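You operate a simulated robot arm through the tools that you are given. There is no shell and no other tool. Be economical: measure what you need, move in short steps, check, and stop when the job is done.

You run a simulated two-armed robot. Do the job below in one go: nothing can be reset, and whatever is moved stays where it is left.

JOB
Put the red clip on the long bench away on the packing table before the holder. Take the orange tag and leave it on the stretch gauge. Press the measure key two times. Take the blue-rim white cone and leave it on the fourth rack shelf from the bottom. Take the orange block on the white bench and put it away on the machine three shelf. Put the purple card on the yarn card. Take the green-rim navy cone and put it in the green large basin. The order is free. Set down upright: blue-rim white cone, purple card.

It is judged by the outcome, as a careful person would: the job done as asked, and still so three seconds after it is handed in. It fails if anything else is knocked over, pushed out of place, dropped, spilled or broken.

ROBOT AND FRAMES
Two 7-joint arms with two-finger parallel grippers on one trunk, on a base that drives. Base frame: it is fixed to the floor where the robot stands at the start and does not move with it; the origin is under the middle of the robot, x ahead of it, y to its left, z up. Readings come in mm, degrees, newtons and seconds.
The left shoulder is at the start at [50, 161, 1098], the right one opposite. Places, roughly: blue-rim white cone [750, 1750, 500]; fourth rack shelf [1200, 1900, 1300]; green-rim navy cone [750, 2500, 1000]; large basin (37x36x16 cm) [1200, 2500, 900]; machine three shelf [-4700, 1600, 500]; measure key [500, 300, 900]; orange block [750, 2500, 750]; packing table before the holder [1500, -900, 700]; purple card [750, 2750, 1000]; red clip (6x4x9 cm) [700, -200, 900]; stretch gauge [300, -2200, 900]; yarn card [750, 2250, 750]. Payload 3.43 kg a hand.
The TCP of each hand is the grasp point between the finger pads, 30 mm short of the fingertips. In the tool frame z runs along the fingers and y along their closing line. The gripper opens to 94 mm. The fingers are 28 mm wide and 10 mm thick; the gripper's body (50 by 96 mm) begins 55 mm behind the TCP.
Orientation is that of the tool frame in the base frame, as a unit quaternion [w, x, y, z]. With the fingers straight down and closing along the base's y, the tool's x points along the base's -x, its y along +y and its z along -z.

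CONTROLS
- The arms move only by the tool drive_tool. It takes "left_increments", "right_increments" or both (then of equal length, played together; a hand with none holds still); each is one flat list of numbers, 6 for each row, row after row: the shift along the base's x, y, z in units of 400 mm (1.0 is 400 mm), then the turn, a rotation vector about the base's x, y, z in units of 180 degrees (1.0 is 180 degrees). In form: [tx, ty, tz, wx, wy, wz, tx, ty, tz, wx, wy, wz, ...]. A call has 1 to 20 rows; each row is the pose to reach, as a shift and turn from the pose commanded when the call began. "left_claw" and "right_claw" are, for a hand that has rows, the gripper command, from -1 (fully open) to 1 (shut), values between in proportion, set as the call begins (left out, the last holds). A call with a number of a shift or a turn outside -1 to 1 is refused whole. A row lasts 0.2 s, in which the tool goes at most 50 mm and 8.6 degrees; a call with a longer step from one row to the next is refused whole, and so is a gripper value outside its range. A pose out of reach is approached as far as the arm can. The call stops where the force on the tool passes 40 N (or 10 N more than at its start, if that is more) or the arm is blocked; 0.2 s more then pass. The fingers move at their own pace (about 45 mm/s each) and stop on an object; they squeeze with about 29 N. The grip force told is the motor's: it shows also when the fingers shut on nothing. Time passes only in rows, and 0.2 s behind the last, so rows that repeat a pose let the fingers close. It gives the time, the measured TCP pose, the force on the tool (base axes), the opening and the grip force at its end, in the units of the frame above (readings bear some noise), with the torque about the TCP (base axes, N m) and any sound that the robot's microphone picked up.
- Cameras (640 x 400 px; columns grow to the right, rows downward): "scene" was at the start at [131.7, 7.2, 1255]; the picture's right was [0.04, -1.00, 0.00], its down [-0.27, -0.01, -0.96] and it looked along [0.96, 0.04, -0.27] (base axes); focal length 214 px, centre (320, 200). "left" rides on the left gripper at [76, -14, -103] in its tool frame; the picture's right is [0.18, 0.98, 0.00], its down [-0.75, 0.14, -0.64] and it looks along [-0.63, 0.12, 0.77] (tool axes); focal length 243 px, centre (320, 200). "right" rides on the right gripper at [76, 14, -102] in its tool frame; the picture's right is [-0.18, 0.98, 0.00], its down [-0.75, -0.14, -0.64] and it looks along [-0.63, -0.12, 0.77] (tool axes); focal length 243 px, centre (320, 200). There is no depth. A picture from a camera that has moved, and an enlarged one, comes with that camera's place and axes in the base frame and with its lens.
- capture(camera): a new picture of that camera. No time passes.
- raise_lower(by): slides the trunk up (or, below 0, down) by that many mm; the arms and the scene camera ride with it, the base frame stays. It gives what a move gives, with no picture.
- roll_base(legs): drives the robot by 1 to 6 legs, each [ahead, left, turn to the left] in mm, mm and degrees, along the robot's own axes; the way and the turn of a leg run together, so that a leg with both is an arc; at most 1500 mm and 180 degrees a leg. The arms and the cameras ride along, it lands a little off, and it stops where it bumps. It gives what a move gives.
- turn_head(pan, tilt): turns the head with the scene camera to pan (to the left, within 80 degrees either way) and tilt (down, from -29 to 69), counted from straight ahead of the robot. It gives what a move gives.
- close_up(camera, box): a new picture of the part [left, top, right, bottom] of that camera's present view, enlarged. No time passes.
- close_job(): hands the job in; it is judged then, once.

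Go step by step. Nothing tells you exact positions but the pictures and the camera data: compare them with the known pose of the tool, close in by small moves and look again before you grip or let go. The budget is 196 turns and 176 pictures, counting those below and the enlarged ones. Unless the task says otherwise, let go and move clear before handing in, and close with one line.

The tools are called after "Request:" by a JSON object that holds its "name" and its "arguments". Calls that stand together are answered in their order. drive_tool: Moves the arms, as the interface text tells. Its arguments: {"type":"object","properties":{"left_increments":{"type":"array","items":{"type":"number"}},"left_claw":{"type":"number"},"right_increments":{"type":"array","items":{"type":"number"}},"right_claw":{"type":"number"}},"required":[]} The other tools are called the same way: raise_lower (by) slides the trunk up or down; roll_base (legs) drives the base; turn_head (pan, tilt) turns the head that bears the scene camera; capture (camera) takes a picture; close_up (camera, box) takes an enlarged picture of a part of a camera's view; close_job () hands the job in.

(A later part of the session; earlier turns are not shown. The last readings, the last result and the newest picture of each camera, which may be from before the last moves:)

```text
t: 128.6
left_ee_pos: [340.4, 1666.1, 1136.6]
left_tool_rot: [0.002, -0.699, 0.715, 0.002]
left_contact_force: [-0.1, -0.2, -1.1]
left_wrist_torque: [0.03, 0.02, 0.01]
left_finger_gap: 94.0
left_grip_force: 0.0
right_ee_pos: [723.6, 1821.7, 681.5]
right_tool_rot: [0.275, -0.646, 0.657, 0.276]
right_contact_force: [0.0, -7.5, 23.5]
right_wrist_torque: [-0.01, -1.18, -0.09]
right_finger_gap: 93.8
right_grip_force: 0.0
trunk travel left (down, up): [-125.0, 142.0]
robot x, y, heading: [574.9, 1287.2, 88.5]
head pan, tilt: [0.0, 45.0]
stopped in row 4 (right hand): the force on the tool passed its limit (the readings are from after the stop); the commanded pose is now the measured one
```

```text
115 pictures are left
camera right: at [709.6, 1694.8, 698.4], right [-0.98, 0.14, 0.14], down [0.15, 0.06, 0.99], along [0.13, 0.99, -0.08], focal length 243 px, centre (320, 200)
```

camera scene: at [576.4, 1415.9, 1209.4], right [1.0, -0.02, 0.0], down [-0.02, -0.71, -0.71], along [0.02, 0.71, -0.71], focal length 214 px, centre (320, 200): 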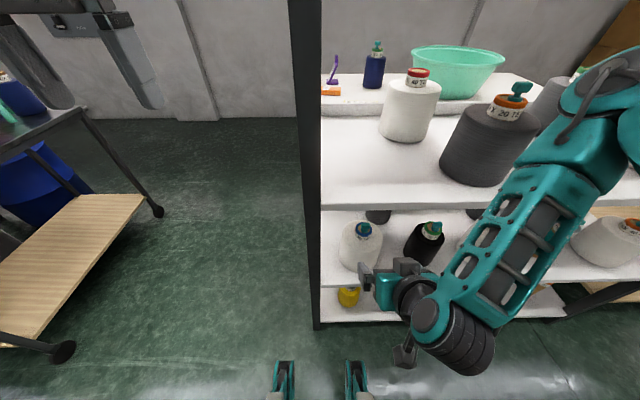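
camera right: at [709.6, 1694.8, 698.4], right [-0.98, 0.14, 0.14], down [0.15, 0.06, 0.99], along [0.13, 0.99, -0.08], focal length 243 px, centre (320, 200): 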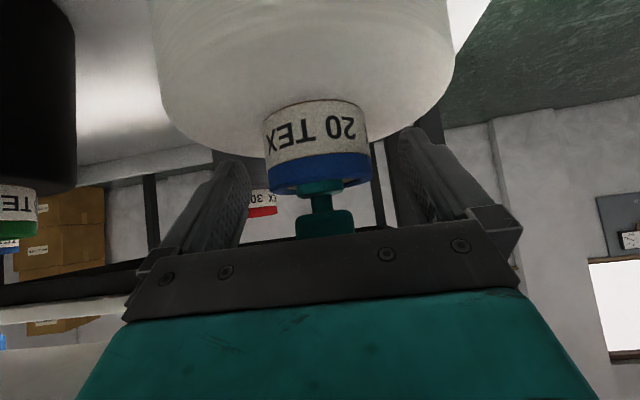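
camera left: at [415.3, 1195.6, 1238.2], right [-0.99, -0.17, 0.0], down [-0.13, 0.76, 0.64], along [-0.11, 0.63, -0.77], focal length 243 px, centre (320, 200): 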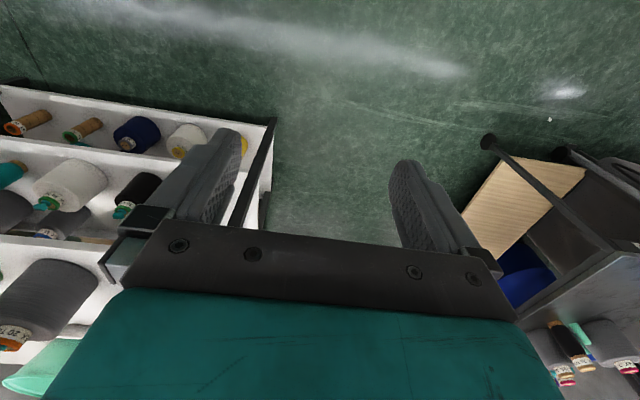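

The fingertips touch the cone's shoulder, so the neck is between the fingers. Lifting 4 mm and closing.

Request:
{"name": "drive_tool", "arguments": {"right_increments": [0, 0, 0.012, 0, 0, 0, 0, 0, 0.012, 0, 0, 0]}}

Request:
{"name": "drive_tool", "arguments": {"right_increments": [0, 0, 0, 0, 0, 0, 0, 0, 0, 0, 0, 0, 0, 0, 0, 0, 0, 0, 0, 0, 0, 0, 0, 0], "right_claw": 1}}

Request:
{"name": "drive_tool", "arguments": {"right_increments": [0, 0, 0.02, 0, 0, 0, 0, 0, 0.05, 0, 0, 0]}}

Request:
{"name": "capture", "arguments": {"camera": "right"}}

Request:
{"name": "close_up", "arguments": {"camera": "scene", "box": [300, 180, 460, 320]}}

```text
t: 129.2
left_ee_pos: [339.5, 1666.8, 1136.2]
left_tool_rot: [0.002, -0.699, 0.715, 0.001]
left_contact_force: [-0.3, -1.0, 0.6]
left_wrist_torque: [-0.03, -0.02, -0.02]
left_finger_gap: 93.9
left_grip_force: 0.0
right_ee_pos: [721.5, 1820.8, 680.5]
right_tool_rot: [0.272, -0.648, 0.657, 0.273]
right_contact_force: [3.6, 7.5, 15.1]
right_wrist_torque: [0.41, -0.87, 0.36]
right_finger_gap: 94.0
right_grip_force: 0.0
trunk travel left (down, up): [-125.0, 142.0]
robot x, y, heading: [576.8, 1290.1, 88.7]
head pan, tilt: [0.0, 45.0]
```

```text
t: 130.2
left_ee_pos: [341.5, 1667.5, 1136.5]
left_tool_rot: [0.003, -0.699, 0.716, 0.002]
left_contact_force: [-0.6, -0.2, -1.1]
left_wrist_torque: [0.05, -0.01, 0.01]
left_finger_gap: 93.8
left_grip_force: 0.1
right_ee_pos: [721.8, 1820.0, 681.1]
right_tool_rot: [0.27, -0.647, 0.659, 0.274]
right_contact_force: [-3.8, -0.3, 2.0]
right_wrist_torque: [0.18, 0.13, 0.06]
right_finger_gap: 53.7
right_grip_force: 29.1
trunk travel left (down, up): [-125.0, 142.0]
robot x, y, heading: [575.7, 1289.4, 88.8]
head pan, tilt: [0.0, 45.0]
```

```text
t: 130.8
left_ee_pos: [342.4, 1670.0, 1136.6]
left_tool_rot: [0.001, -0.698, 0.716, 0.0]
left_contact_force: [0.5, 0.0, -0.9]
left_wrist_torque: [0.0, 0.01, 0.0]
left_finger_gap: 93.8
left_grip_force: 0.0
right_ee_pos: [726.6, 1815.5, 693.7]
right_tool_rot: [0.266, -0.649, 0.661, 0.267]
right_contact_force: [0.6, 0.4, -6.5]
right_wrist_torque: [0.08, -0.02, -0.01]
right_finger_gap: 53.5
right_grip_force: 28.8
trunk travel left (down, up): [-125.0, 142.0]
robot x, y, heading: [574.5, 1289.7, 88.7]
head pan, tilt: [0.0, 45.0]
```

```text
114 pictures are left
camera right: at [711.7, 1688.9, 714.4], right [-0.98, 0.15, 0.14], down [0.15, 0.09, 0.98], along [0.13, 0.98, -0.11], focal length 243 px, centre (320, 200)
```

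right: 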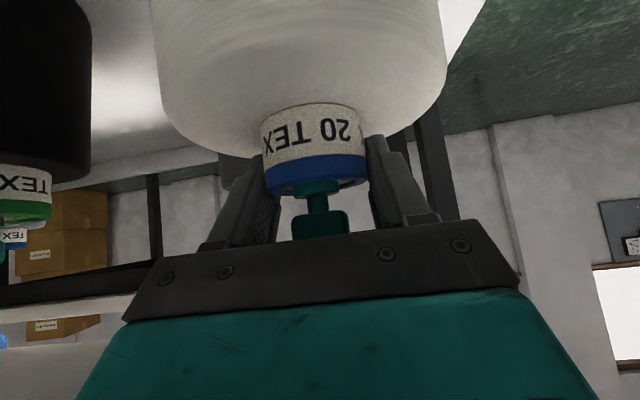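

```text
2.86 times, centred on (380, 250) of scene
camera zoom: at [577.7, 1414.1, 1209.0], right [1.0, -0.02, 0.0], down [-0.02, -0.71, -0.71], along [0.02, 0.71, -0.71], focal length 613 px, centre (149, 57)
```

zoom: 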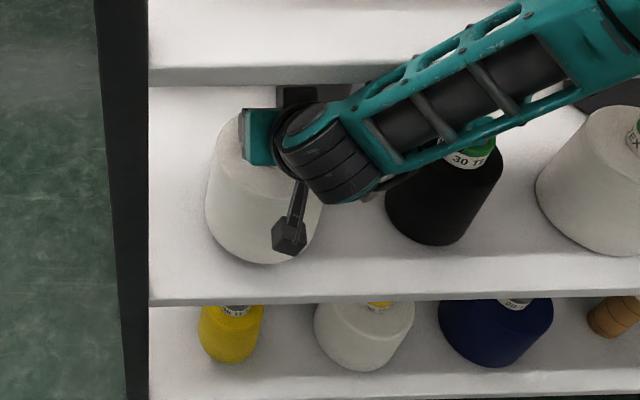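

The cone is lifted (about 0.66 kg). Raising slightly, drawing it straight out, then backing off and raising the trunk to view shelf 4.

Request:
{"name": "drive_tool", "arguments": {"right_increments": [0, 0, 0.03, 0, 0, 0, 0, -0.06, 0.04, 0, 0, 0, 0, -0.15, 0.04, 0, 0, 0, 0, -0.25, 0.04, 0, 0, 0, 0, -0.35, 0.04, 0, 0, 0, 0, -0.45, 0.04, 0, 0, 0, 0, -0.54, 0.04, 0, 0, 0, 0, -0.54, 0.04, 0, 0, 0]}}

Request:
{"name": "roll_base", "arguments": {"legs": [[-250, 0, 0]]}}

Request:
{"name": "raise_lower", "arguments": {"by": 140}}

Request:
{"name": "turn_head", "arguments": {"pan": -5, "tilt": 10}}

Request:
{"name": "capture", "arguments": {"camera": "scene"}}

Request:
{"name": "capture", "arguments": {"camera": "right"}}

```text
t: 132.6
left_ee_pos: [341.3, 1669.9, 1135.7]
left_tool_rot: [0.0, -0.699, 0.715, 0.0]
left_contact_force: [-0.6, 0.2, -0.5]
left_wrist_torque: [-0.02, -0.02, -0.03]
left_finger_gap: 94.1
left_grip_force: 0.1
right_ee_pos: [685.8, 1618.8, 740.2]
right_tool_rot: [0.273, -0.645, 0.66, 0.273]
right_contact_force: [-0.4, 0.2, -5.9]
right_wrist_torque: [0.04, 0.0, -0.03]
right_finger_gap: 53.4
right_grip_force: 28.9
right hand out of reach, approached as far as the arm can: row 3, 4, 5, 6, 7, 8
trunk travel left (down, up): [-125.0, 142.0]
robot x, y, heading: [574.8, 1291.1, 88.7]
head pan, tilt: [0.0, 45.0]
```

```text
t: 134.4
left_ee_pos: [336.2, 1421.1, 1135.1]
left_tool_rot: [0.0, -0.698, 0.716, 0.001]
left_contact_force: [-0.1, 0.0, -0.3]
left_wrist_torque: [0.01, -0.01, -0.01]
left_finger_gap: 93.9
left_grip_force: 0.1
right_ee_pos: [680.1, 1368.6, 739.7]
right_tool_rot: [0.274, -0.644, 0.661, 0.271]
right_contact_force: [0.6, -0.2, -6.3]
right_wrist_torque: [0.07, 0.02, 0.0]
right_finger_gap: 53.7
right_grip_force: 29.1
trunk travel left (down, up): [-125.0, 142.0]
robot x, y, heading: [569.6, 1042.5, 88.4]
head pan, tilt: [0.0, 45.0]
```

```text
t: 136.1
left_ee_pos: [335.3, 1422.4, 1275.6]
left_tool_rot: [-0.001, -0.699, 0.715, 0.0]
left_contact_force: [0.0, 0.5, 0.3]
left_wrist_torque: [-0.03, 0.01, -0.01]
left_finger_gap: 94.3
left_grip_force: 0.0
right_ee_pos: [679.4, 1369.3, 879.9]
right_tool_rot: [0.274, -0.644, 0.661, 0.271]
right_contact_force: [0.6, -0.2, -6.0]
right_wrist_torque: [0.03, -0.02, -0.02]
right_finger_gap: 53.4
right_grip_force: 29.0
trunk travel left (down, up): [-265.0, 2.0]
robot x, y, heading: [568.6, 1040.0, 88.6]
head pan, tilt: [0.0, 45.0]
```

```text
t: 137.1
left_ee_pos: [336.8, 1421.5, 1275.5]
left_tool_rot: [0.0, -0.699, 0.715, 0.0]
left_contact_force: [0.2, 1.0, 0.1]
left_wrist_torque: [0.03, -0.01, 0.03]
left_finger_gap: 94.2
left_grip_force: 0.0
right_ee_pos: [679.6, 1370.4, 879.4]
right_tool_rot: [0.274, -0.643, 0.662, 0.27]
right_contact_force: [-0.2, 0.9, -6.3]
right_wrist_torque: [0.05, 0.0, 0.0]
right_finger_gap: 53.8
right_grip_force: 29.4
trunk travel left (down, up): [-265.0, 2.0]
robot x, y, heading: [574.0, 1041.6, 88.7]
head pan, tilt: [-5.0, 10.0]
```

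```text
112 pictures are left
camera scene: at [579.4, 1178.3, 1404.2], right [0.99, -0.11, 0.0], down [-0.02, -0.17, -0.98], along [0.11, 0.98, -0.17], focal length 214 px, centre (320, 200)
```

scene: 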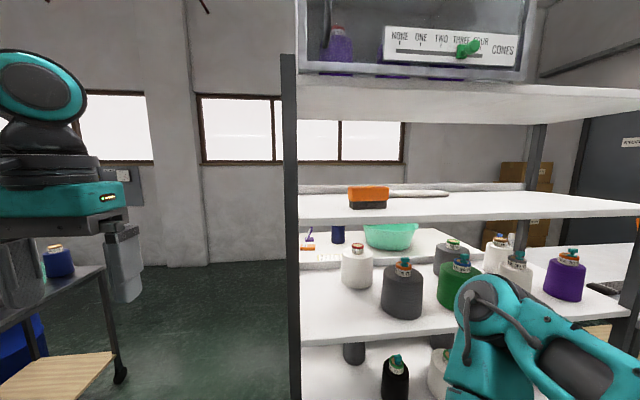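

```text
111 pictures are left
camera right: at [664.3, 1242.7, 898.0], right [-0.98, 0.15, 0.14], down [0.15, 0.07, 0.99], along [0.14, 0.99, -0.09], focal length 243 px, centre (320, 200)
```

right: 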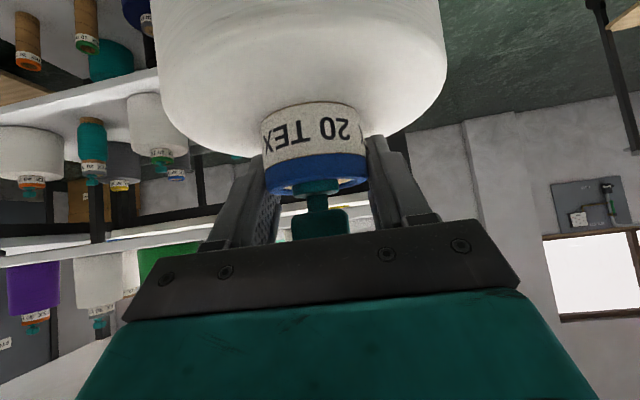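

Request:
{"name": "close_up", "arguments": {"camera": "scene", "box": [280, 150, 640, 240]}}

```text
1.78 times, centred on (460, 195) of scene
camera zoom: at [579.4, 1178.3, 1404.2], right [0.99, -0.11, 0.0], down [-0.02, -0.17, -0.98], along [0.11, 0.98, -0.17], focal length 381 px, centre (71, 209)
```

zoom: 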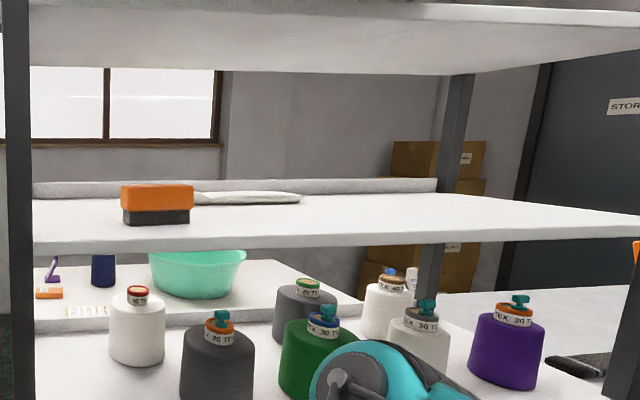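

Shelf 4 has free room right of the orange item; I'll target [960, 1805]. Raising the cone outside the rack.

Request:
{"name": "drive_tool", "arguments": {"right_increments": [0.01, 0, 0.11, 0, 0, 0, 0.02, 0, 0.22, 0, 0, 0, 0.03, 0, 0.33, 0, 0, 0, 0.04, 0, 0.44, 0, 0, 0, 0.05, 0, 0.55, 0, 0, 0, 0.06, 0, 0.66, 0, 0, 0, 0.07, 0, 0.77, 0, 0, 0, 0.08, 0, 0.88, 0, 0, 0, 0.09, 0.02, 0.99, 0, 0, 0, 0.09, 0.02, 0.99, 0, 0, 0]}}

Request:
{"name": "drive_tool", "arguments": {"right_increments": [0.01, 0.02, 0.1, 0, 0, 0, 0.02, 0.04, 0.2, 0, 0, 0, 0.03, 0.06, 0.3, 0, 0, 0, 0.04, 0.08, 0.4, 0, 0, 0, 0.04, 0.08, 0.4, 0, 0, 0]}}

Request:
{"name": "capture", "arguments": {"camera": "scene"}}

```text
t: 139.3
left_ee_pos: [336.1, 1422.6, 1274.6]
left_tool_rot: [0.0, -0.699, 0.715, -0.001]
left_contact_force: [0.3, 0.3, 0.7]
left_wrist_torque: [-0.03, -0.02, -0.02]
left_finger_gap: 93.6
left_grip_force: 0.0
right_ee_pos: [716.2, 1376.8, 1276.4]
right_tool_rot: [0.273, -0.644, 0.661, 0.271]
right_contact_force: [-0.1, 0.7, -5.6]
right_wrist_torque: [0.05, -0.02, 0.03]
right_finger_gap: 53.6
right_grip_force: 28.8
right hand out of reach, approached as far as the arm can: row 3, 4, 5, 6, 7, 8
trunk travel left (down, up): [-265.0, 2.0]
robot x, y, heading: [565.0, 1043.3, 88.4]
head pan, tilt: [-5.0, 10.0]
```

```text
t: 140.5
left_ee_pos: [336.1, 1420.9, 1275.1]
left_tool_rot: [0.001, -0.698, 0.716, 0.0]
left_contact_force: [-0.4, 0.5, -0.2]
left_wrist_torque: [0.02, -0.02, 0.03]
left_finger_gap: 94.0
left_grip_force: 0.0
right_ee_pos: [730.7, 1408.2, 1435.1]
right_tool_rot: [0.273, -0.644, 0.661, 0.271]
right_contact_force: [0.3, 0.4, -6.1]
right_wrist_torque: [0.0, 0.02, -0.04]
right_finger_gap: 53.5
right_grip_force: 29.0
trunk travel left (down, up): [-265.0, 2.0]
robot x, y, heading: [567.5, 1042.4, 88.2]
head pan, tilt: [-5.0, 10.0]
```

```text
109 pictures are left
camera scene: at [579.7, 1178.3, 1404.2], right [0.99, -0.11, 0.0], down [-0.02, -0.17, -0.98], along [0.11, 0.98, -0.17], focal length 214 px, centre (320, 200)
```

scene: 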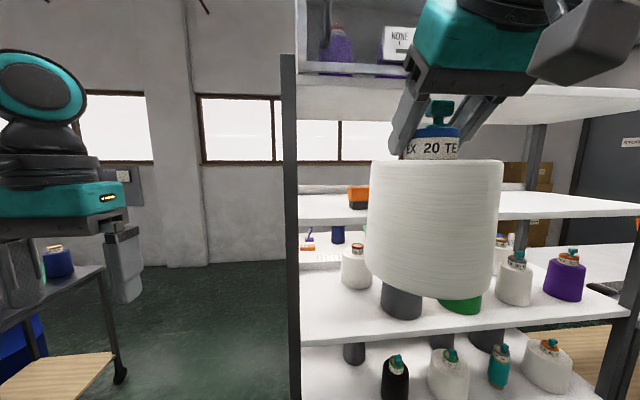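

The cone hangs upright. Head clearance under shelf 5 is modest, so I'll stage the cone just outside shelf 4 and compare heights.

Request:
{"name": "drive_tool", "arguments": {"left_increments": [0, -0.1, 0, 0, 0, 0, 0, -0.2, 0, 0, 0, 0, 0, -0.3, 0, 0, 0, 0]}}

Request:
{"name": "roll_base", "arguments": {"legs": [[0, -240, 0], [215, 0, 0]]}}

Request:
{"name": "capture", "arguments": {"camera": "scene"}}

Request:
{"name": "capture", "arguments": {"camera": "right"}}

```text
t: 141.3
left_ee_pos: [336.1, 1302.0, 1276.9]
left_tool_rot: [0.001, -0.698, 0.716, 0.001]
left_contact_force: [-0.4, 0.3, 0.0]
left_wrist_torque: [0.03, -0.03, -0.01]
left_finger_gap: 93.9
left_grip_force: 0.0
right_ee_pos: [730.9, 1408.1, 1434.2]
right_tool_rot: [0.274, -0.644, 0.662, 0.271]
right_contact_force: [-0.4, 0.6, -6.8]
right_wrist_torque: [0.02, -0.01, 0.0]
right_finger_gap: 53.2
right_grip_force: 29.0
trunk travel left (down, up): [-265.0, 2.0]
robot x, y, heading: [572.3, 1041.2, 88.3]
head pan, tilt: [-5.0, 10.0]
```

```text
t: 144.3
left_ee_pos: [582.6, 1508.4, 1275.3]
left_tool_rot: [0.0, -0.697, 0.717, 0.0]
left_contact_force: [-0.4, 0.5, 0.0]
left_wrist_torque: [-0.03, -0.02, 0.0]
left_finger_gap: 94.0
left_grip_force: 0.0
right_ee_pos: [978.3, 1613.7, 1433.8]
right_tool_rot: [0.274, -0.643, 0.663, 0.27]
right_contact_force: [-0.1, 0.1, -6.7]
right_wrist_torque: [0.04, 0.01, 0.0]
right_finger_gap: 53.4
right_grip_force: 28.7
trunk travel left (down, up): [-265.0, 2.0]
robot x, y, heading: [814.3, 1246.7, 88.3]
head pan, tilt: [-5.0, 10.0]
```

```text
108 pictures are left
camera scene: at [825.1, 1384.1, 1404.2], right [0.99, -0.12, 0.0], down [-0.02, -0.17, -0.98], along [0.11, 0.98, -0.17], focal length 214 px, centre (320, 200)
```

scene: 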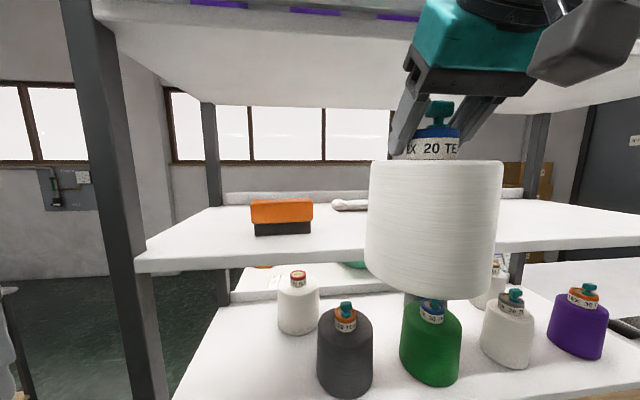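

```text
107 pictures are left
camera right: at [962.1, 1487.6, 1452.9], right [-0.98, 0.16, 0.14], down [0.15, 0.07, 0.99], along [0.15, 0.99, -0.09], focal length 243 px, centre (320, 200)
```

right: 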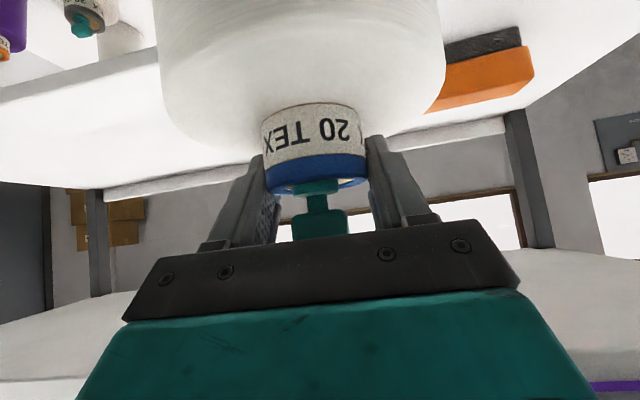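

The staged cone bottom is close to shelf level (shelf top ≈1270–1280). I'll go in slightly higher, only as deep as the wrist stays outside shelf 5's lip.

Request:
{"name": "drive_tool", "arguments": {"right_increments": [-0.005, 0, 0.025, 0, 0, 0, -0.01, 0.08, 0.025, 0, 0, 0, -0.015, 0.16, 0.025, 0, 0, 0, -0.018, 0.22, 0.025, 0, 0, 0, -0.018, 0.27, 0.025, 0, 0, 0, -0.018, 0.31, 0.025, 0, 0, 0, -0.018, 0.345, 0.025, 0, 0, 0, -0.018, 0.345, 0.025, 0, 0, 0]}}

Request:
{"name": "capture", "arguments": {"camera": "scene"}}

```text
t: 146.1
left_ee_pos: [582.2, 1509.0, 1275.6]
left_tool_rot: [0.0, -0.696, 0.718, 0.001]
left_contact_force: [0.8, 0.1, -0.2]
left_wrist_torque: [-0.05, 0.03, 0.0]
left_finger_gap: 94.3
left_grip_force: 0.0
right_ee_pos: [972.3, 1751.7, 1443.9]
right_tool_rot: [0.274, -0.643, 0.662, 0.27]
right_contact_force: [-0.4, -1.0, -6.1]
right_wrist_torque: [0.02, -0.01, 0.01]
right_finger_gap: 53.4
right_grip_force: 28.5
trunk travel left (down, up): [-265.0, 2.0]
robot x, y, heading: [812.2, 1250.4, 88.5]
head pan, tilt: [-5.0, 10.0]
```

```text
106 pictures are left
camera scene: at [825.2, 1383.4, 1404.3], right [0.99, -0.12, 0.0], down [-0.02, -0.17, -0.98], along [0.11, 0.98, -0.17], focal length 214 px, centre (320, 200)
```

scene: 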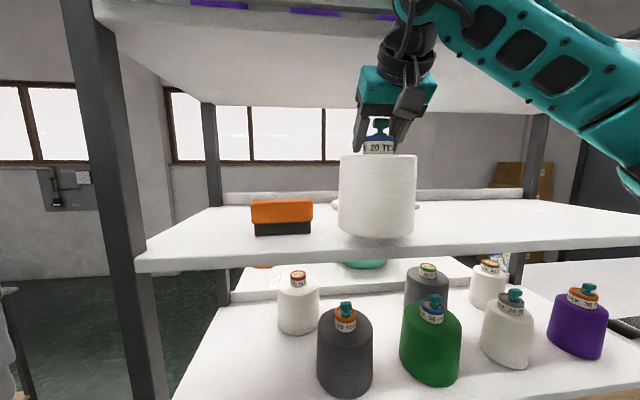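

The cone is over the front of the shelf. Lowering to feel contact first.

Request:
{"name": "drive_tool", "arguments": {"right_increments": [0, 0, -0.015, 0, 0, 0, 0, 0, -0.025, 0, 0, 0, 0, 0, -0.032, 0, 0, 0, 0, 0, -0.039, 0, 0, 0, 0, 0, -0.046, 0, 0, 0, 0, 0, -0.053, 0, 0, 0, 0, 0, -0.06, 0, 0, 0]}}

Request:
{"name": "close_up", "arguments": {"camera": "scene", "box": [240, 20, 480, 270]}}

```text
t: 147.7
left_ee_pos: [583.9, 1506.3, 1275.4]
left_tool_rot: [0.0, -0.696, 0.718, 0.0]
left_contact_force: [0.2, -0.3, 0.1]
left_wrist_torque: [0.0, -0.01, 0.03]
left_finger_gap: 94.1
left_grip_force: 0.0
right_ee_pos: [970.4, 1750.5, 1421.5]
right_tool_rot: [0.275, -0.642, 0.662, 0.271]
right_contact_force: [0.1, 2.1, 1.0]
right_wrist_torque: [-0.09, -0.51, 0.02]
right_finger_gap: 53.6
right_grip_force: 29.8
trunk travel left (down, up): [-265.0, 2.0]
robot x, y, heading: [814.7, 1248.4, 88.3]
head pan, tilt: [-5.0, 10.0]
```

```text
1.60 times, centred on (360, 145) of scene
camera zoom: at [825.0, 1383.2, 1404.5], right [0.99, -0.12, 0.0], down [-0.02, -0.17, -0.98], along [0.11, 0.98, -0.17], focal length 343 px, centre (256, 288)
```

zoom: 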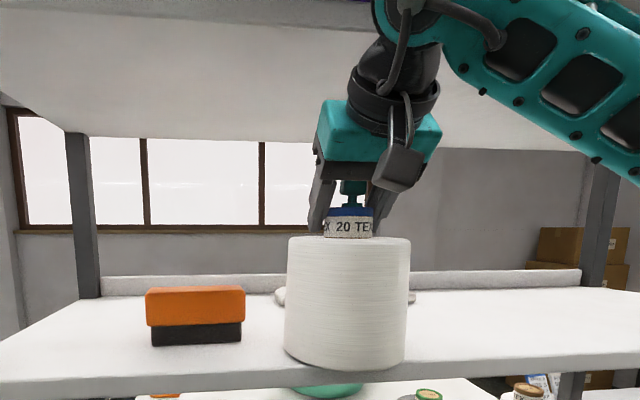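

Contact at TCP z≈1421. The cone is close to the lip, so I'll lift 5 mm, go 30 mm deeper and set down.

Request:
{"name": "drive_tool", "arguments": {"right_increments": [0, 0, 0.013, 0, 0, 0, 0, 0.02, 0.016, 0, 0, 0, 0, 0.04, 0.016, 0, 0, 0, 0, 0.06, 0.016, 0, 0, 0, 0, 0.08, 0.016, 0, 0, 0, 0, 0.08, 0.016, 0, 0, 0]}}

Request:
{"name": "close_up", "arguments": {"camera": "scene", "box": [240, 20, 480, 270]}}

```text
t: 149.1
left_ee_pos: [583.4, 1508.3, 1274.3]
left_tool_rot: [0.0, -0.696, 0.718, 0.001]
left_contact_force: [-0.2, 0.1, 0.5]
left_wrist_torque: [0.02, 0.0, 0.0]
left_finger_gap: 93.9
left_grip_force: 0.0
right_ee_pos: [970.6, 1785.1, 1426.1]
right_tool_rot: [0.274, -0.642, 0.662, 0.271]
right_contact_force: [0.3, -0.2, -6.3]
right_wrist_torque: [0.04, 0.0, -0.02]
right_finger_gap: 53.3
right_grip_force: 29.3
trunk travel left (down, up): [-265.0, 2.0]
robot x, y, heading: [813.7, 1248.3, 88.5]
head pan, tilt: [-5.0, 10.0]
```

```text
1.60 times, centred on (360, 145) of scene
camera zoom: at [825.2, 1383.6, 1404.2], right [0.99, -0.12, 0.0], down [-0.02, -0.17, -0.98], along [0.11, 0.98, -0.17], focal length 343 px, centre (256, 288)
```

zoom: 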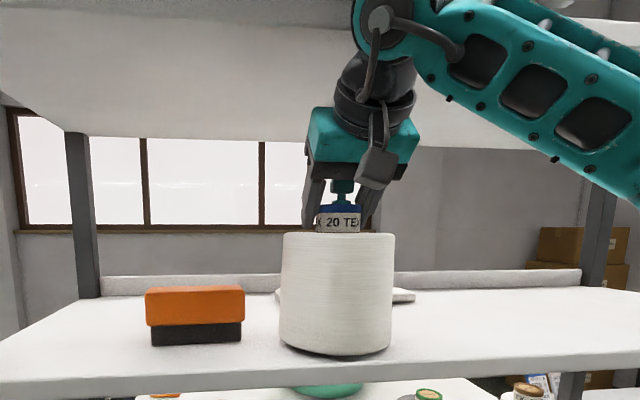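

Request:
{"name": "drive_tool", "arguments": {"right_increments": [0, 0, -0.006, 0, 0, 0, 0, 0, -0.012, 0, 0, 0, 0, 0, -0.018, 0, 0, 0, 0, 0, -0.02, 0, 0, 0]}}

Request:
{"name": "drive_tool", "arguments": {"right_increments": [0, 0, 0, 0, 0, 0, 0, 0, 0, 0, 0, 0, 0, 0, 0, 0, 0, 0, 0, 0, 0.005, 0, 0, 0], "right_claw": -1}}

Request:
{"name": "drive_tool", "arguments": {"right_increments": [0, 0, 0.008, 0, 0, 0, 0, -0.04, 0.012, 0, 0, 0, 0, -0.1, 0.015, 0, 0, 0, 0, -0.2, 0.015, 0, 0, 0, 0, -0.3, 0.015, 0, 0, 0, 0, -0.4, 0.015, 0, 0, 0, 0, -0.48, 0.015, 0, 0, 0]}}

Request:
{"name": "capture", "arguments": {"camera": "scene"}}

```text
t: 150.1
left_ee_pos: [582.6, 1508.4, 1277.0]
left_tool_rot: [0.001, -0.696, 0.718, 0.0]
left_contact_force: [-1.1, -0.8, 0.3]
left_wrist_torque: [0.02, 0.03, 0.0]
left_finger_gap: 93.8
left_grip_force: 0.0
right_ee_pos: [969.5, 1782.3, 1421.3]
right_tool_rot: [0.275, -0.642, 0.661, 0.274]
right_contact_force: [-1.1, 3.0, 9.2]
right_wrist_torque: [-0.6, -0.2, -0.08]
right_finger_gap: 53.4
right_grip_force: 28.5
trunk travel left (down, up): [-265.0, 2.0]
robot x, y, heading: [813.7, 1244.8, 88.3]
head pan, tilt: [-5.0, 10.0]
```

```text
t: 151.1
left_ee_pos: [581.2, 1508.1, 1275.9]
left_tool_rot: [0.001, -0.697, 0.717, 0.0]
left_contact_force: [0.3, -0.2, -0.8]
left_wrist_torque: [-0.01, 0.01, 0.02]
left_finger_gap: 93.7
left_grip_force: 0.1
right_ee_pos: [970.5, 1783.2, 1420.4]
right_tool_rot: [0.274, -0.643, 0.663, 0.27]
right_contact_force: [-2.8, -2.1, 5.7]
right_wrist_torque: [-0.06, -0.21, -0.08]
right_finger_gap: 92.5
right_grip_force: 0.0
trunk travel left (down, up): [-265.0, 2.0]
robot x, y, heading: [814.8, 1243.3, 88.0]
head pan, tilt: [-5.0, 10.0]
```

```text
t: 152.7
left_ee_pos: [583.3, 1507.2, 1276.4]
left_tool_rot: [0.001, -0.696, 0.718, 0.0]
left_contact_force: [-0.5, -0.5, -0.2]
left_wrist_torque: [0.03, -0.01, -0.03]
left_finger_gap: 94.1
left_grip_force: 0.0
right_ee_pos: [968.9, 1590.8, 1424.5]
right_tool_rot: [0.274, -0.642, 0.663, 0.27]
right_contact_force: [0.7, 0.0, 0.0]
right_wrist_torque: [0.01, -0.01, 0.0]
right_finger_gap: 94.0
right_grip_force: 0.0
trunk travel left (down, up): [-265.0, 2.0]
robot x, y, heading: [815.2, 1249.3, 88.1]
head pan, tilt: [-5.0, 10.0]
```

```text
103 pictures are left
camera scene: at [825.1, 1382.2, 1404.4], right [0.99, -0.12, 0.0], down [-0.02, -0.17, -0.98], along [0.11, 0.98, -0.17], focal length 214 px, centre (320, 200)
```

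scene: 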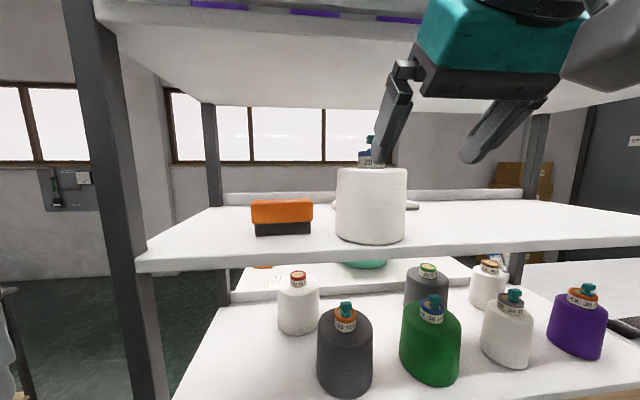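

The white cone stands on the fourth shelf. Straightening the right hand and going around to the white bench behind the rack.

Request:
{"name": "roll_base", "arguments": {"legs": [[-300, 0, 0], [0, 710, 0]]}}

Request:
{"name": "drive_tool", "arguments": {"right_increments": [-0.02, -0.02, -0.03, -0.042, 0, 0, -0.04, -0.04, -0.06, -0.084, 0, 0, -0.06, -0.06, -0.1, -0.126, 0, 0, -0.08, -0.08, -0.14, -0.168, 0, 0, -0.1, -0.1, -0.18, -0.21, 0, 0, -0.1, -0.1, -0.22, -0.25, 0, 0, -0.1, -0.1, -0.26, -0.25, 0, 0]}}

Request:
{"name": "roll_base", "arguments": {"legs": [[1000, 0, 0], [0, 0, -45]]}}

Request:
{"name": "turn_head", "arguments": {"pan": 0, "tilt": 25}}

Request:
{"name": "capture", "arguments": {"camera": "scene"}}

```text
t: 158.3
left_ee_pos: [-136.5, 1227.3, 1276.9]
left_tool_rot: [-0.001, -0.696, 0.718, 0.001]
left_contact_force: [0.2, 0.3, 0.6]
left_wrist_torque: [0.04, 0.04, 0.0]
left_finger_gap: 93.9
left_grip_force: 0.0
right_ee_pos: [250.5, 1309.7, 1425.1]
right_tool_rot: [0.274, -0.642, 0.663, 0.27]
right_contact_force: [0.5, 0.5, -0.3]
right_wrist_torque: [0.02, -0.02, 0.01]
right_finger_gap: 94.1
right_grip_force: 0.1
trunk travel left (down, up): [-265.0, 2.0]
robot x, y, heading: [94.4, 966.6, 88.0]
head pan, tilt: [-5.0, 10.0]
```

```text
t: 159.9
left_ee_pos: [-134.9, 1227.4, 1275.3]
left_tool_rot: [0.0, -0.695, 0.719, 0.0]
left_contact_force: [0.5, 0.3, -0.3]
left_wrist_torque: [-0.01, 0.0, 0.0]
left_finger_gap: 94.2
left_grip_force: 0.1
right_ee_pos: [211.8, 1272.0, 1322.7]
right_tool_rot: [0.007, -0.697, 0.717, -0.005]
right_contact_force: [0.9, -0.8, -1.3]
right_wrist_torque: [-0.02, 0.01, -0.02]
right_finger_gap: 94.2
right_grip_force: 0.0
trunk travel left (down, up): [-265.0, 2.0]
robot x, y, heading: [93.0, 965.5, 88.1]
head pan, tilt: [-5.0, 10.0]
```

```text
t: 166.1
left_ee_pos: [-44.0, 2305.4, 1271.7]
left_tool_rot: [-0.003, -0.612, 0.791, -0.004]
left_contact_force: [-0.5, 1.4, 0.0]
left_wrist_torque: [-0.07, 0.02, -0.02]
left_finger_gap: 93.8
left_grip_force: 0.1
right_ee_pos: [295.8, 2271.4, 1313.6]
right_tool_rot: [0.003, -0.625, 0.781, -0.022]
right_contact_force: [-5.3, 1.6, -1.4]
right_wrist_torque: [-0.22, -0.48, 0.04]
right_finger_gap: 94.0
right_grip_force: 0.1
trunk travel left (down, up): [-265.0, 2.0]
robot x, y, heading: [125.4, 1986.1, 75.4]
head pan, tilt: [-5.0, 10.0]
stopped in leg 2: the robot was blocked; the commanded pose is now the measured one
```

```text
t: 166.9
left_ee_pos: [-43.0, 2307.2, 1271.0]
left_tool_rot: [-0.003, -0.611, 0.792, -0.007]
left_contact_force: [0.1, 0.4, 0.9]
left_wrist_torque: [0.04, 0.0, -0.02]
left_finger_gap: 93.8
left_grip_force: 0.1
right_ee_pos: [297.6, 2272.5, 1312.0]
right_tool_rot: [0.003, -0.623, 0.782, -0.023]
right_contact_force: [0.4, 0.4, -0.1]
right_wrist_torque: [-0.04, 0.02, 0.02]
right_finger_gap: 93.9
right_grip_force: 0.0
trunk travel left (down, up): [-265.0, 2.0]
robot x, y, heading: [125.6, 1986.3, 75.4]
head pan, tilt: [0.0, 25.0]
```

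```text
102 pictures are left
camera scene: at [155.8, 2133.1, 1377.8], right [0.97, -0.25, 0.01], down [-0.11, -0.42, -0.9], along [0.23, 0.87, -0.44], focal length 214 px, centre (320, 200)
```

scene: 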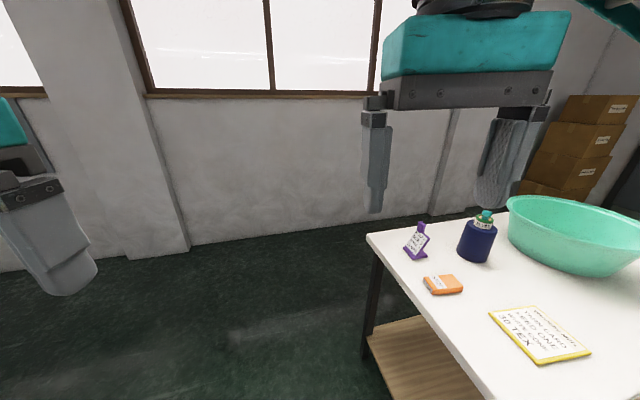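

The turn was blocked, most likely by my right elbow near the rack. I'll move away to the left, then check the rack.

Request:
{"name": "roll_base", "arguments": {"legs": [[0, 260, 0]]}}

Request:
{"name": "turn_head", "arguments": {"pan": -75, "tilt": 20}}

Request:
{"name": "capture", "arguments": {"camera": "scene"}}

```text
t: 167.5
left_ee_pos: [-43.1, 2301.2, 1273.5]
left_tool_rot: [-0.003, -0.614, 0.79, -0.003]
left_contact_force: [1.0, -0.6, -0.5]
left_wrist_torque: [0.01, -0.02, 0.0]
left_finger_gap: 94.1
left_grip_force: 0.0
right_ee_pos: [294.8, 2270.1, 1312.1]
right_tool_rot: [0.004, -0.628, 0.778, -0.022]
right_contact_force: [-0.9, 0.4, 0.9]
right_wrist_torque: [-0.02, 0.02, 0.02]
right_finger_gap: 93.8
right_grip_force: 0.0
trunk travel left (down, up): [-265.0, 2.0]
robot x, y, heading: [120.8, 1987.3, 75.5]
head pan, tilt: [0.0, 25.0]
stopped in leg 1: the robot was blocked; the commanded pose is now the measured one
```

```text
t: 169.0
left_ee_pos: [-43.6, 2303.7, 1271.7]
left_tool_rot: [-0.003, -0.612, 0.791, -0.005]
left_contact_force: [-0.4, -0.1, -0.5]
left_wrist_torque: [0.03, 0.01, -0.01]
left_finger_gap: 94.1
left_grip_force: 0.0
right_ee_pos: [294.8, 2270.3, 1311.3]
right_tool_rot: [0.003, -0.626, 0.779, -0.023]
right_contact_force: [0.6, 0.8, 0.1]
right_wrist_torque: [-0.03, 0.0, 0.03]
right_finger_gap: 94.0
right_grip_force: 0.0
trunk travel left (down, up): [-265.0, 2.0]
robot x, y, heading: [123.9, 1981.6, 75.6]
head pan, tilt: [-75.0, 20.0]
```

```text
101 pictures are left
camera scene: at [226.3, 2042.0, 1387.4], right [0.01, -1.0, 0.01], down [-0.34, -0.01, -0.94], along [0.94, 0.0, -0.34], focal length 214 px, centre (320, 200)
```

scene: 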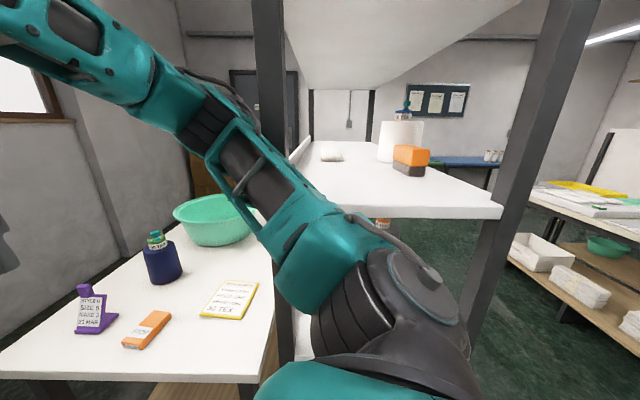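

Request:
{"name": "turn_head", "arguments": {"pan": 75, "tilt": 35}}

Request:
{"name": "capture", "arguments": {"camera": "scene"}}

Request:
{"name": "turn_head", "arguments": {"pan": -75, "tilt": 60}}

Request:
{"name": "capture", "arguments": {"camera": "scene"}}

```text
t: 171.4
left_ee_pos: [-42.8, 2303.9, 1270.3]
left_tool_rot: [-0.003, -0.612, 0.791, -0.005]
left_contact_force: [-0.7, 0.0, -0.9]
left_wrist_torque: [0.04, 0.01, -0.02]
left_finger_gap: 93.9
left_grip_force: 0.2
right_ee_pos: [295.4, 2270.5, 1311.3]
right_tool_rot: [0.003, -0.627, 0.779, -0.022]
right_contact_force: [0.4, -0.4, 0.1]
right_wrist_torque: [-0.01, -0.01, 0.03]
right_finger_gap: 93.6
right_grip_force: 0.0
trunk travel left (down, up): [-265.0, 2.0]
robot x, y, heading: [123.7, 1987.2, 75.5]
head pan, tilt: [75.0, 35.0]
```

```text
100 pictures are left
camera scene: at [56.6, 2084.3, 1363.1], right [0.49, 0.87, -0.01], down [0.5, -0.29, -0.82], along [-0.71, 0.4, -0.58], focal length 214 px, centre (320, 200)
```

scene: 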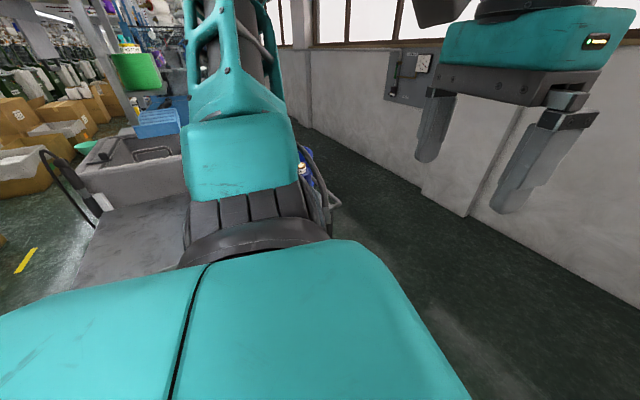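

```text
t: 173.7
left_ee_pos: [-44.0, 2303.6, 1272.2]
left_tool_rot: [-0.003, -0.612, 0.791, -0.004]
left_contact_force: [-0.8, -0.5, -0.1]
left_wrist_torque: [0.0, 0.05, 0.04]
left_finger_gap: 94.1
left_grip_force: 0.0
right_ee_pos: [295.8, 2270.2, 1312.0]
right_tool_rot: [0.004, -0.627, 0.779, -0.022]
right_contact_force: [-0.6, -0.6, -0.2]
right_wrist_torque: [0.01, 0.02, 0.03]
right_finger_gap: 94.4
right_grip_force: 0.1
trunk travel left (down, up): [-265.0, 2.0]
robot x, y, heading: [124.2, 1987.5, 75.4]
head pan, tilt: [-75.0, 60.0]
```

```text
99 pictures are left
camera scene: at [199.8, 2041.1, 1329.3], right [0.01, -1.0, 0.01], down [-0.87, -0.01, -0.5], along [0.5, -0.01, -0.87], focal length 214 px, centre (320, 200)
```

scene: 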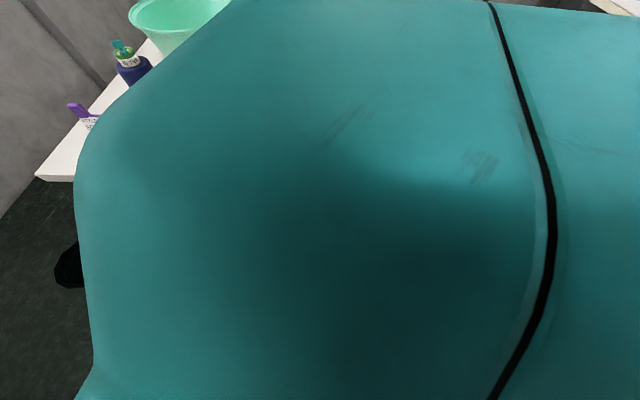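

Nothing obvious on the left; I'll undo the turn and recheck.

Request:
{"name": "roll_base", "arguments": {"legs": [[0, 0, 13]]}}

Request:
{"name": "turn_head", "arguments": {"pan": -60, "tilt": 10}}

Request:
{"name": "capture", "arguments": {"camera": "scene"}}

```text
t: 174.9
left_ee_pos: [-106.5, 2247.3, 1273.7]
left_tool_rot: [0.001, -0.695, 0.719, 0.001]
left_contact_force: [-0.4, 0.5, -0.1]
left_wrist_torque: [0.02, 0.01, 0.01]
left_finger_gap: 93.9
left_grip_force: 0.0
right_ee_pos: [233.0, 2289.3, 1316.5]
right_tool_rot: [-0.009, 0.707, -0.706, 0.017]
right_contact_force: [-1.1, -0.7, 0.0]
right_wrist_torque: [0.0, -0.02, 0.0]
right_finger_gap: 93.9
right_grip_force: 0.2
trunk travel left (down, up): [-265.0, 2.0]
robot x, y, heading: [125.4, 1985.9, 87.9]
head pan, tilt: [-75.0, 60.0]
```

```text
t: 176.1
left_ee_pos: [-105.9, 2248.4, 1276.2]
left_tool_rot: [0.0, -0.695, 0.719, -0.001]
left_contact_force: [0.6, 0.2, 0.2]
left_wrist_torque: [0.01, -0.02, -0.02]
left_finger_gap: 93.9
left_grip_force: 0.0
right_ee_pos: [232.6, 2288.9, 1315.9]
right_tool_rot: [-0.009, 0.708, -0.706, 0.017]
right_contact_force: [-0.2, -0.4, -1.0]
right_wrist_torque: [0.02, -0.01, 0.02]
right_finger_gap: 94.0
right_grip_force: 0.0
trunk travel left (down, up): [-265.0, 2.0]
robot x, y, heading: [126.0, 1984.2, 88.4]
head pan, tilt: [-60.0, 10.0]
```

```text
98 pictures are left
camera scene: at [206.8, 2073.2, 1404.2], right [0.47, -0.88, 0.0], down [-0.15, -0.08, -0.98], along [0.87, 0.46, -0.17], focal length 214 px, centre (320, 200)
```

scene: 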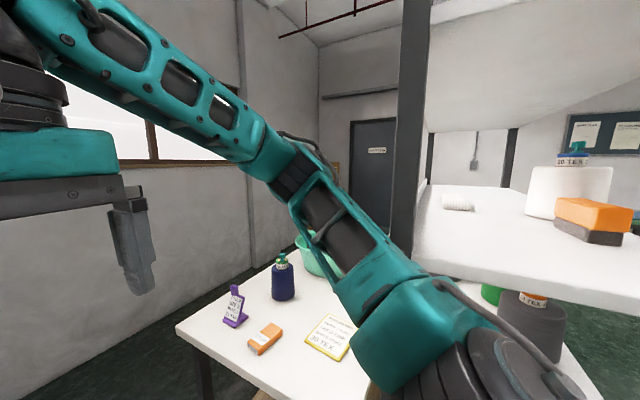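

Free again: the right elbow had been against the rack. Strafing left, moving ahead, then turning to face the bench.

Request:
{"name": "roll_base", "arguments": {"legs": [[0, 250, 0], [480, 0, 0], [0, 0, -88]]}}

Request:
{"name": "turn_head", "arguments": {"pan": 0, "tilt": 35}}

Request:
{"name": "capture", "arguments": {"camera": "scene"}}

```text
t: 184.2
left_ee_pos: [154.6, 2712.6, 1275.9]
left_tool_rot: [0.0, 0.011, 1.0, 0.0]
left_contact_force: [0.4, -0.2, 0.4]
left_wrist_torque: [-0.03, 0.02, -0.03]
left_finger_gap: 94.1
left_grip_force: 0.0
right_ee_pos: [199.6, 2374.0, 1316.4]
right_tool_rot: [-0.005, -0.006, 1.0, -0.018]
right_contact_force: [0.3, 0.2, -0.4]
right_wrist_torque: [0.02, 0.04, 0.03]
right_finger_gap: 94.0
right_grip_force: 0.0
trunk travel left (down, up): [-265.0, 2.0]
robot x, y, heading: [-105.1, 2478.9, -1.0]
head pan, tilt: [-60.0, 10.0]
```

```text
t: 185.5
left_ee_pos: [154.8, 2712.6, 1275.7]
left_tool_rot: [0.0, 0.011, 1.0, 0.0]
left_contact_force: [-0.6, -0.1, 0.3]
left_wrist_torque: [-0.01, 0.01, 0.01]
left_finger_gap: 93.9
left_grip_force: 0.0
right_ee_pos: [199.7, 2374.1, 1316.6]
right_tool_rot: [-0.005, -0.006, 1.0, -0.018]
right_contact_force: [-0.8, 0.7, 0.2]
right_wrist_torque: [0.01, 0.0, 0.04]
right_finger_gap: 94.1
right_grip_force: 0.1
trunk travel left (down, up): [-265.0, 2.0]
robot x, y, heading: [-107.4, 2476.2, -1.4]
head pan, tilt: [0.0, 35.0]
```

```text
97 pictures are left
camera scene: at [21.9, 2479.2, 1364.2], right [-0.02, -1.0, 0.0], down [-0.57, 0.01, -0.82], along [0.82, -0.02, -0.57], focal length 214 px, centre (320, 200)
```

scene: 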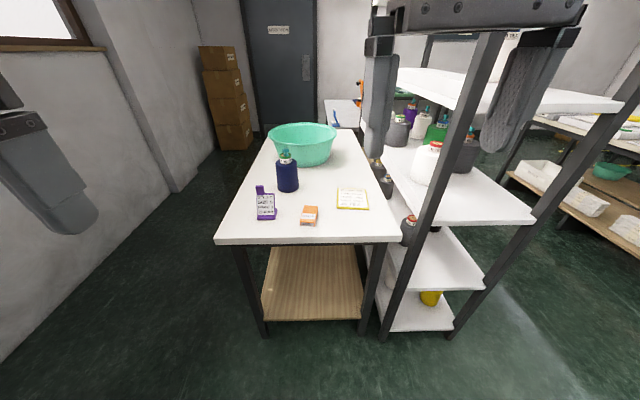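

There's a wide aisle north of the bench (wall at y≈4130). All the items are visible; zooming in.

Request:
{"name": "close_up", "arguments": {"camera": "scene", "box": [205, 110, 405, 250]}}

Request:
{"name": "capture", "arguments": {"camera": "left"}}

```text
2.86 times, centred on (305, 180) of scene
camera zoom: at [21.9, 2479.2, 1364.2], right [-0.02, -1.0, 0.0], down [-0.57, 0.01, -0.82], along [0.82, -0.02, -0.57], focal length 613 px, centre (363, 257)
```

zoom: 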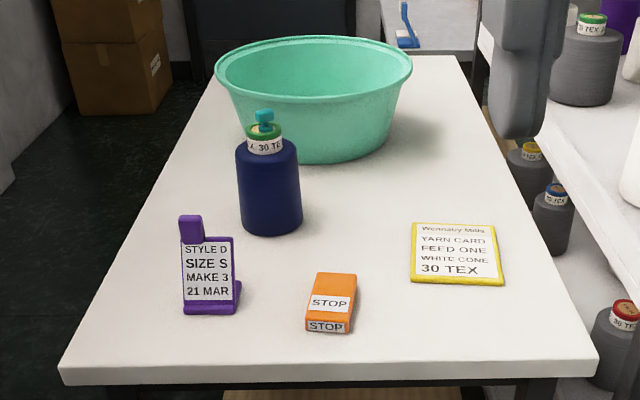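

```text
95 pictures are left
camera left: at [79.5, 2698.4, 1378.7], right [-0.16, 0.99, 0.0], down [0.76, 0.12, 0.64], along [0.63, 0.1, -0.77], focal length 243 px, centre (320, 200)
```

left: 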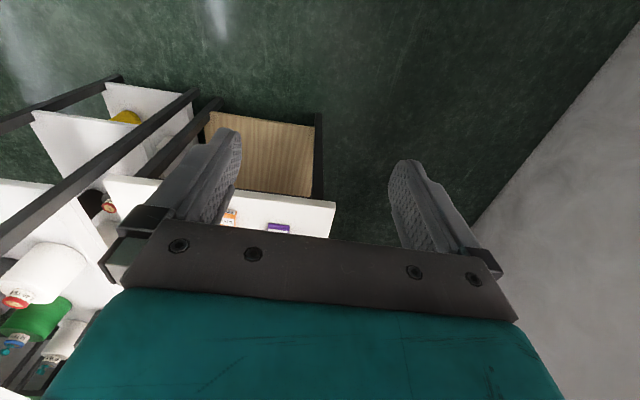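

Bench top is z≈848; purple card ≈[657, 2664], orange block ≈[643, 2507], yarn card ≈[767, 2324], navy cone ≈[865, 2608]. Driving closer and lowering the trunk.

Request:
{"name": "roll_base", "arguments": {"legs": [[0, 0, 1.2], [320, 0, 0]]}}

Request:
{"name": "raise_lower", "arguments": {"by": -120}}

Request:
{"name": "turn_head", "arguments": {"pan": 5, "tilt": 50}}

Request:
{"name": "capture", "arguments": {"camera": "scene"}}

Request:
{"name": "capture", "arguments": {"camera": "left"}}

```text
t: 188.1
left_ee_pos: [465.2, 2719.3, 1278.6]
left_tool_rot: [0.005, 0.002, 1.0, 0.0]
left_contact_force: [-0.4, -0.2, -0.5]
left_wrist_torque: [0.01, -0.03, -0.01]
left_finger_gap: 94.1
left_grip_force: 0.1
right_ee_pos: [515.4, 2379.8, 1319.8]
right_tool_rot: [-0.001, -0.013, 1.0, -0.019]
right_contact_force: [-0.2, -0.3, 0.1]
right_wrist_torque: [0.02, 0.0, -0.01]
right_finger_gap: 94.1
right_grip_force: 0.0
trunk travel left (down, up): [-265.0, 2.0]
robot x, y, heading: [220.8, 2482.2, -0.3]
head pan, tilt: [0.0, 35.0]
stopped in leg 2: the robot was blocked; the commanded pose is now the measured one
```

```text
t: 189.6
left_ee_pos: [464.0, 2720.0, 1158.0]
left_tool_rot: [0.006, 0.002, 1.0, -0.001]
left_contact_force: [0.9, -0.7, 0.2]
left_wrist_torque: [0.03, -0.02, 0.01]
left_finger_gap: 94.2
left_grip_force: 0.1
right_ee_pos: [513.6, 2382.6, 1199.7]
right_tool_rot: [0.001, -0.014, 1.0, -0.019]
right_contact_force: [-0.6, -0.2, -0.9]
right_wrist_torque: [-0.01, 0.01, 0.01]
right_finger_gap: 94.1
right_grip_force: 0.0
trunk travel left (down, up): [-145.0, 122.0]
robot x, y, heading: [217.9, 2481.4, -0.2]
head pan, tilt: [0.0, 35.0]
```

```text
t: 190.3
left_ee_pos: [463.2, 2719.6, 1157.7]
left_tool_rot: [0.006, 0.001, 1.0, -0.001]
left_contact_force: [0.8, -0.6, -0.2]
left_wrist_torque: [-0.02, 0.0, 0.02]
left_finger_gap: 94.1
left_grip_force: 0.1
right_ee_pos: [514.5, 2382.0, 1200.1]
right_tool_rot: [0.001, -0.014, 1.0, -0.019]
right_contact_force: [0.2, -0.4, 0.6]
right_wrist_torque: [-0.01, -0.01, 0.02]
right_finger_gap: 94.1
right_grip_force: 0.0
trunk travel left (down, up): [-145.0, 122.0]
robot x, y, heading: [216.0, 2475.6, -0.2]
head pan, tilt: [5.0, 50.0]
```

```text
94 pictures are left
camera scene: at [323.4, 2490.9, 1223.6], right [0.08, -1.0, 0.0], down [-0.76, -0.06, -0.65], along [0.65, 0.05, -0.76], focal length 214 px, centre (320, 200)
```

scene: 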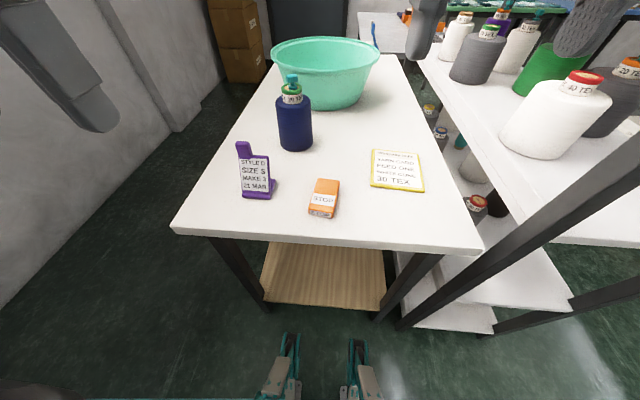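

```text
93 pictures are left
camera left: at [387.7, 2704.3, 1260.0], right [-0.18, 0.98, 0.0], down [0.75, 0.14, 0.65], along [0.64, 0.11, -0.76], focal length 243 px, centre (320, 200)
```

left: 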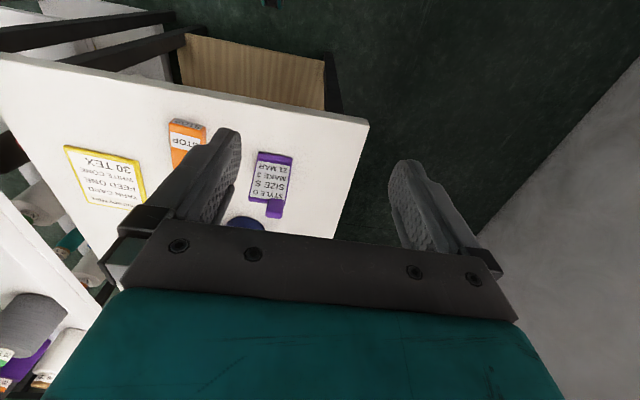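

Request:
{"name": "close_up", "arguments": {"camera": "scene", "box": [210, 120, 350, 230]}}

Request:
{"name": "close_up", "arguments": {"camera": "left", "box": [150, 100, 330, 240]}}

Request:
{"name": "roll_base", "arguments": {"legs": [[-12, 0, 0]]}}

```text
3.64 times, centred on (280, 175) of scene
camera zoom: at [323.4, 2490.9, 1223.6], right [0.08, -1.0, 0.0], down [-0.76, -0.06, -0.65], along [0.65, 0.05, -0.76], focal length 780 px, centre (466, 291)
```

zoom: 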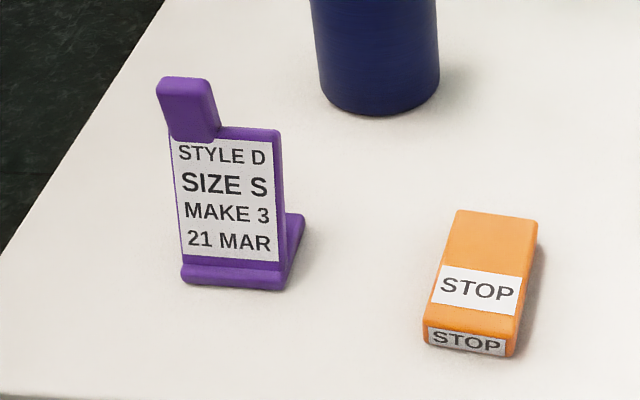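

```text
2.86 times, centred on (240, 170) of left
camera zoom: at [387.7, 2704.3, 1260.0], right [-0.18, 0.98, 0.0], down [0.75, 0.14, 0.65], along [0.64, 0.11, -0.76], focal length 693 px, centre (549, 286)
```

zoom: 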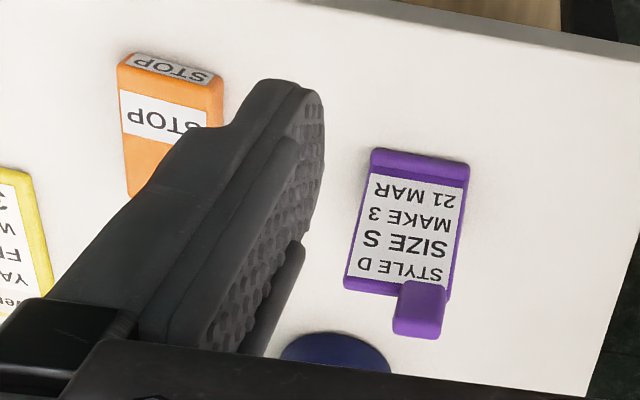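

```text
t: 191.1
left_ee_pos: [462.5, 2717.8, 1155.4]
left_tool_rot: [0.001, 0.002, 1.0, 0.0]
left_contact_force: [0.0, 0.3, -0.5]
left_wrist_torque: [0.05, 0.01, 0.01]
left_finger_gap: 94.3
left_grip_force: 0.0
right_ee_pos: [512.4, 2379.2, 1196.7]
right_tool_rot: [-0.006, -0.014, 1.0, -0.016]
right_contact_force: [-0.2, -0.6, -0.1]
right_wrist_torque: [-0.02, -0.01, 0.02]
right_finger_gap: 94.0
right_grip_force: 0.0
trunk travel left (down, up): [-145.0, 122.0]
robot x, y, heading: [201.5, 2483.0, -0.2]
head pan, tilt: [5.0, 50.0]
```

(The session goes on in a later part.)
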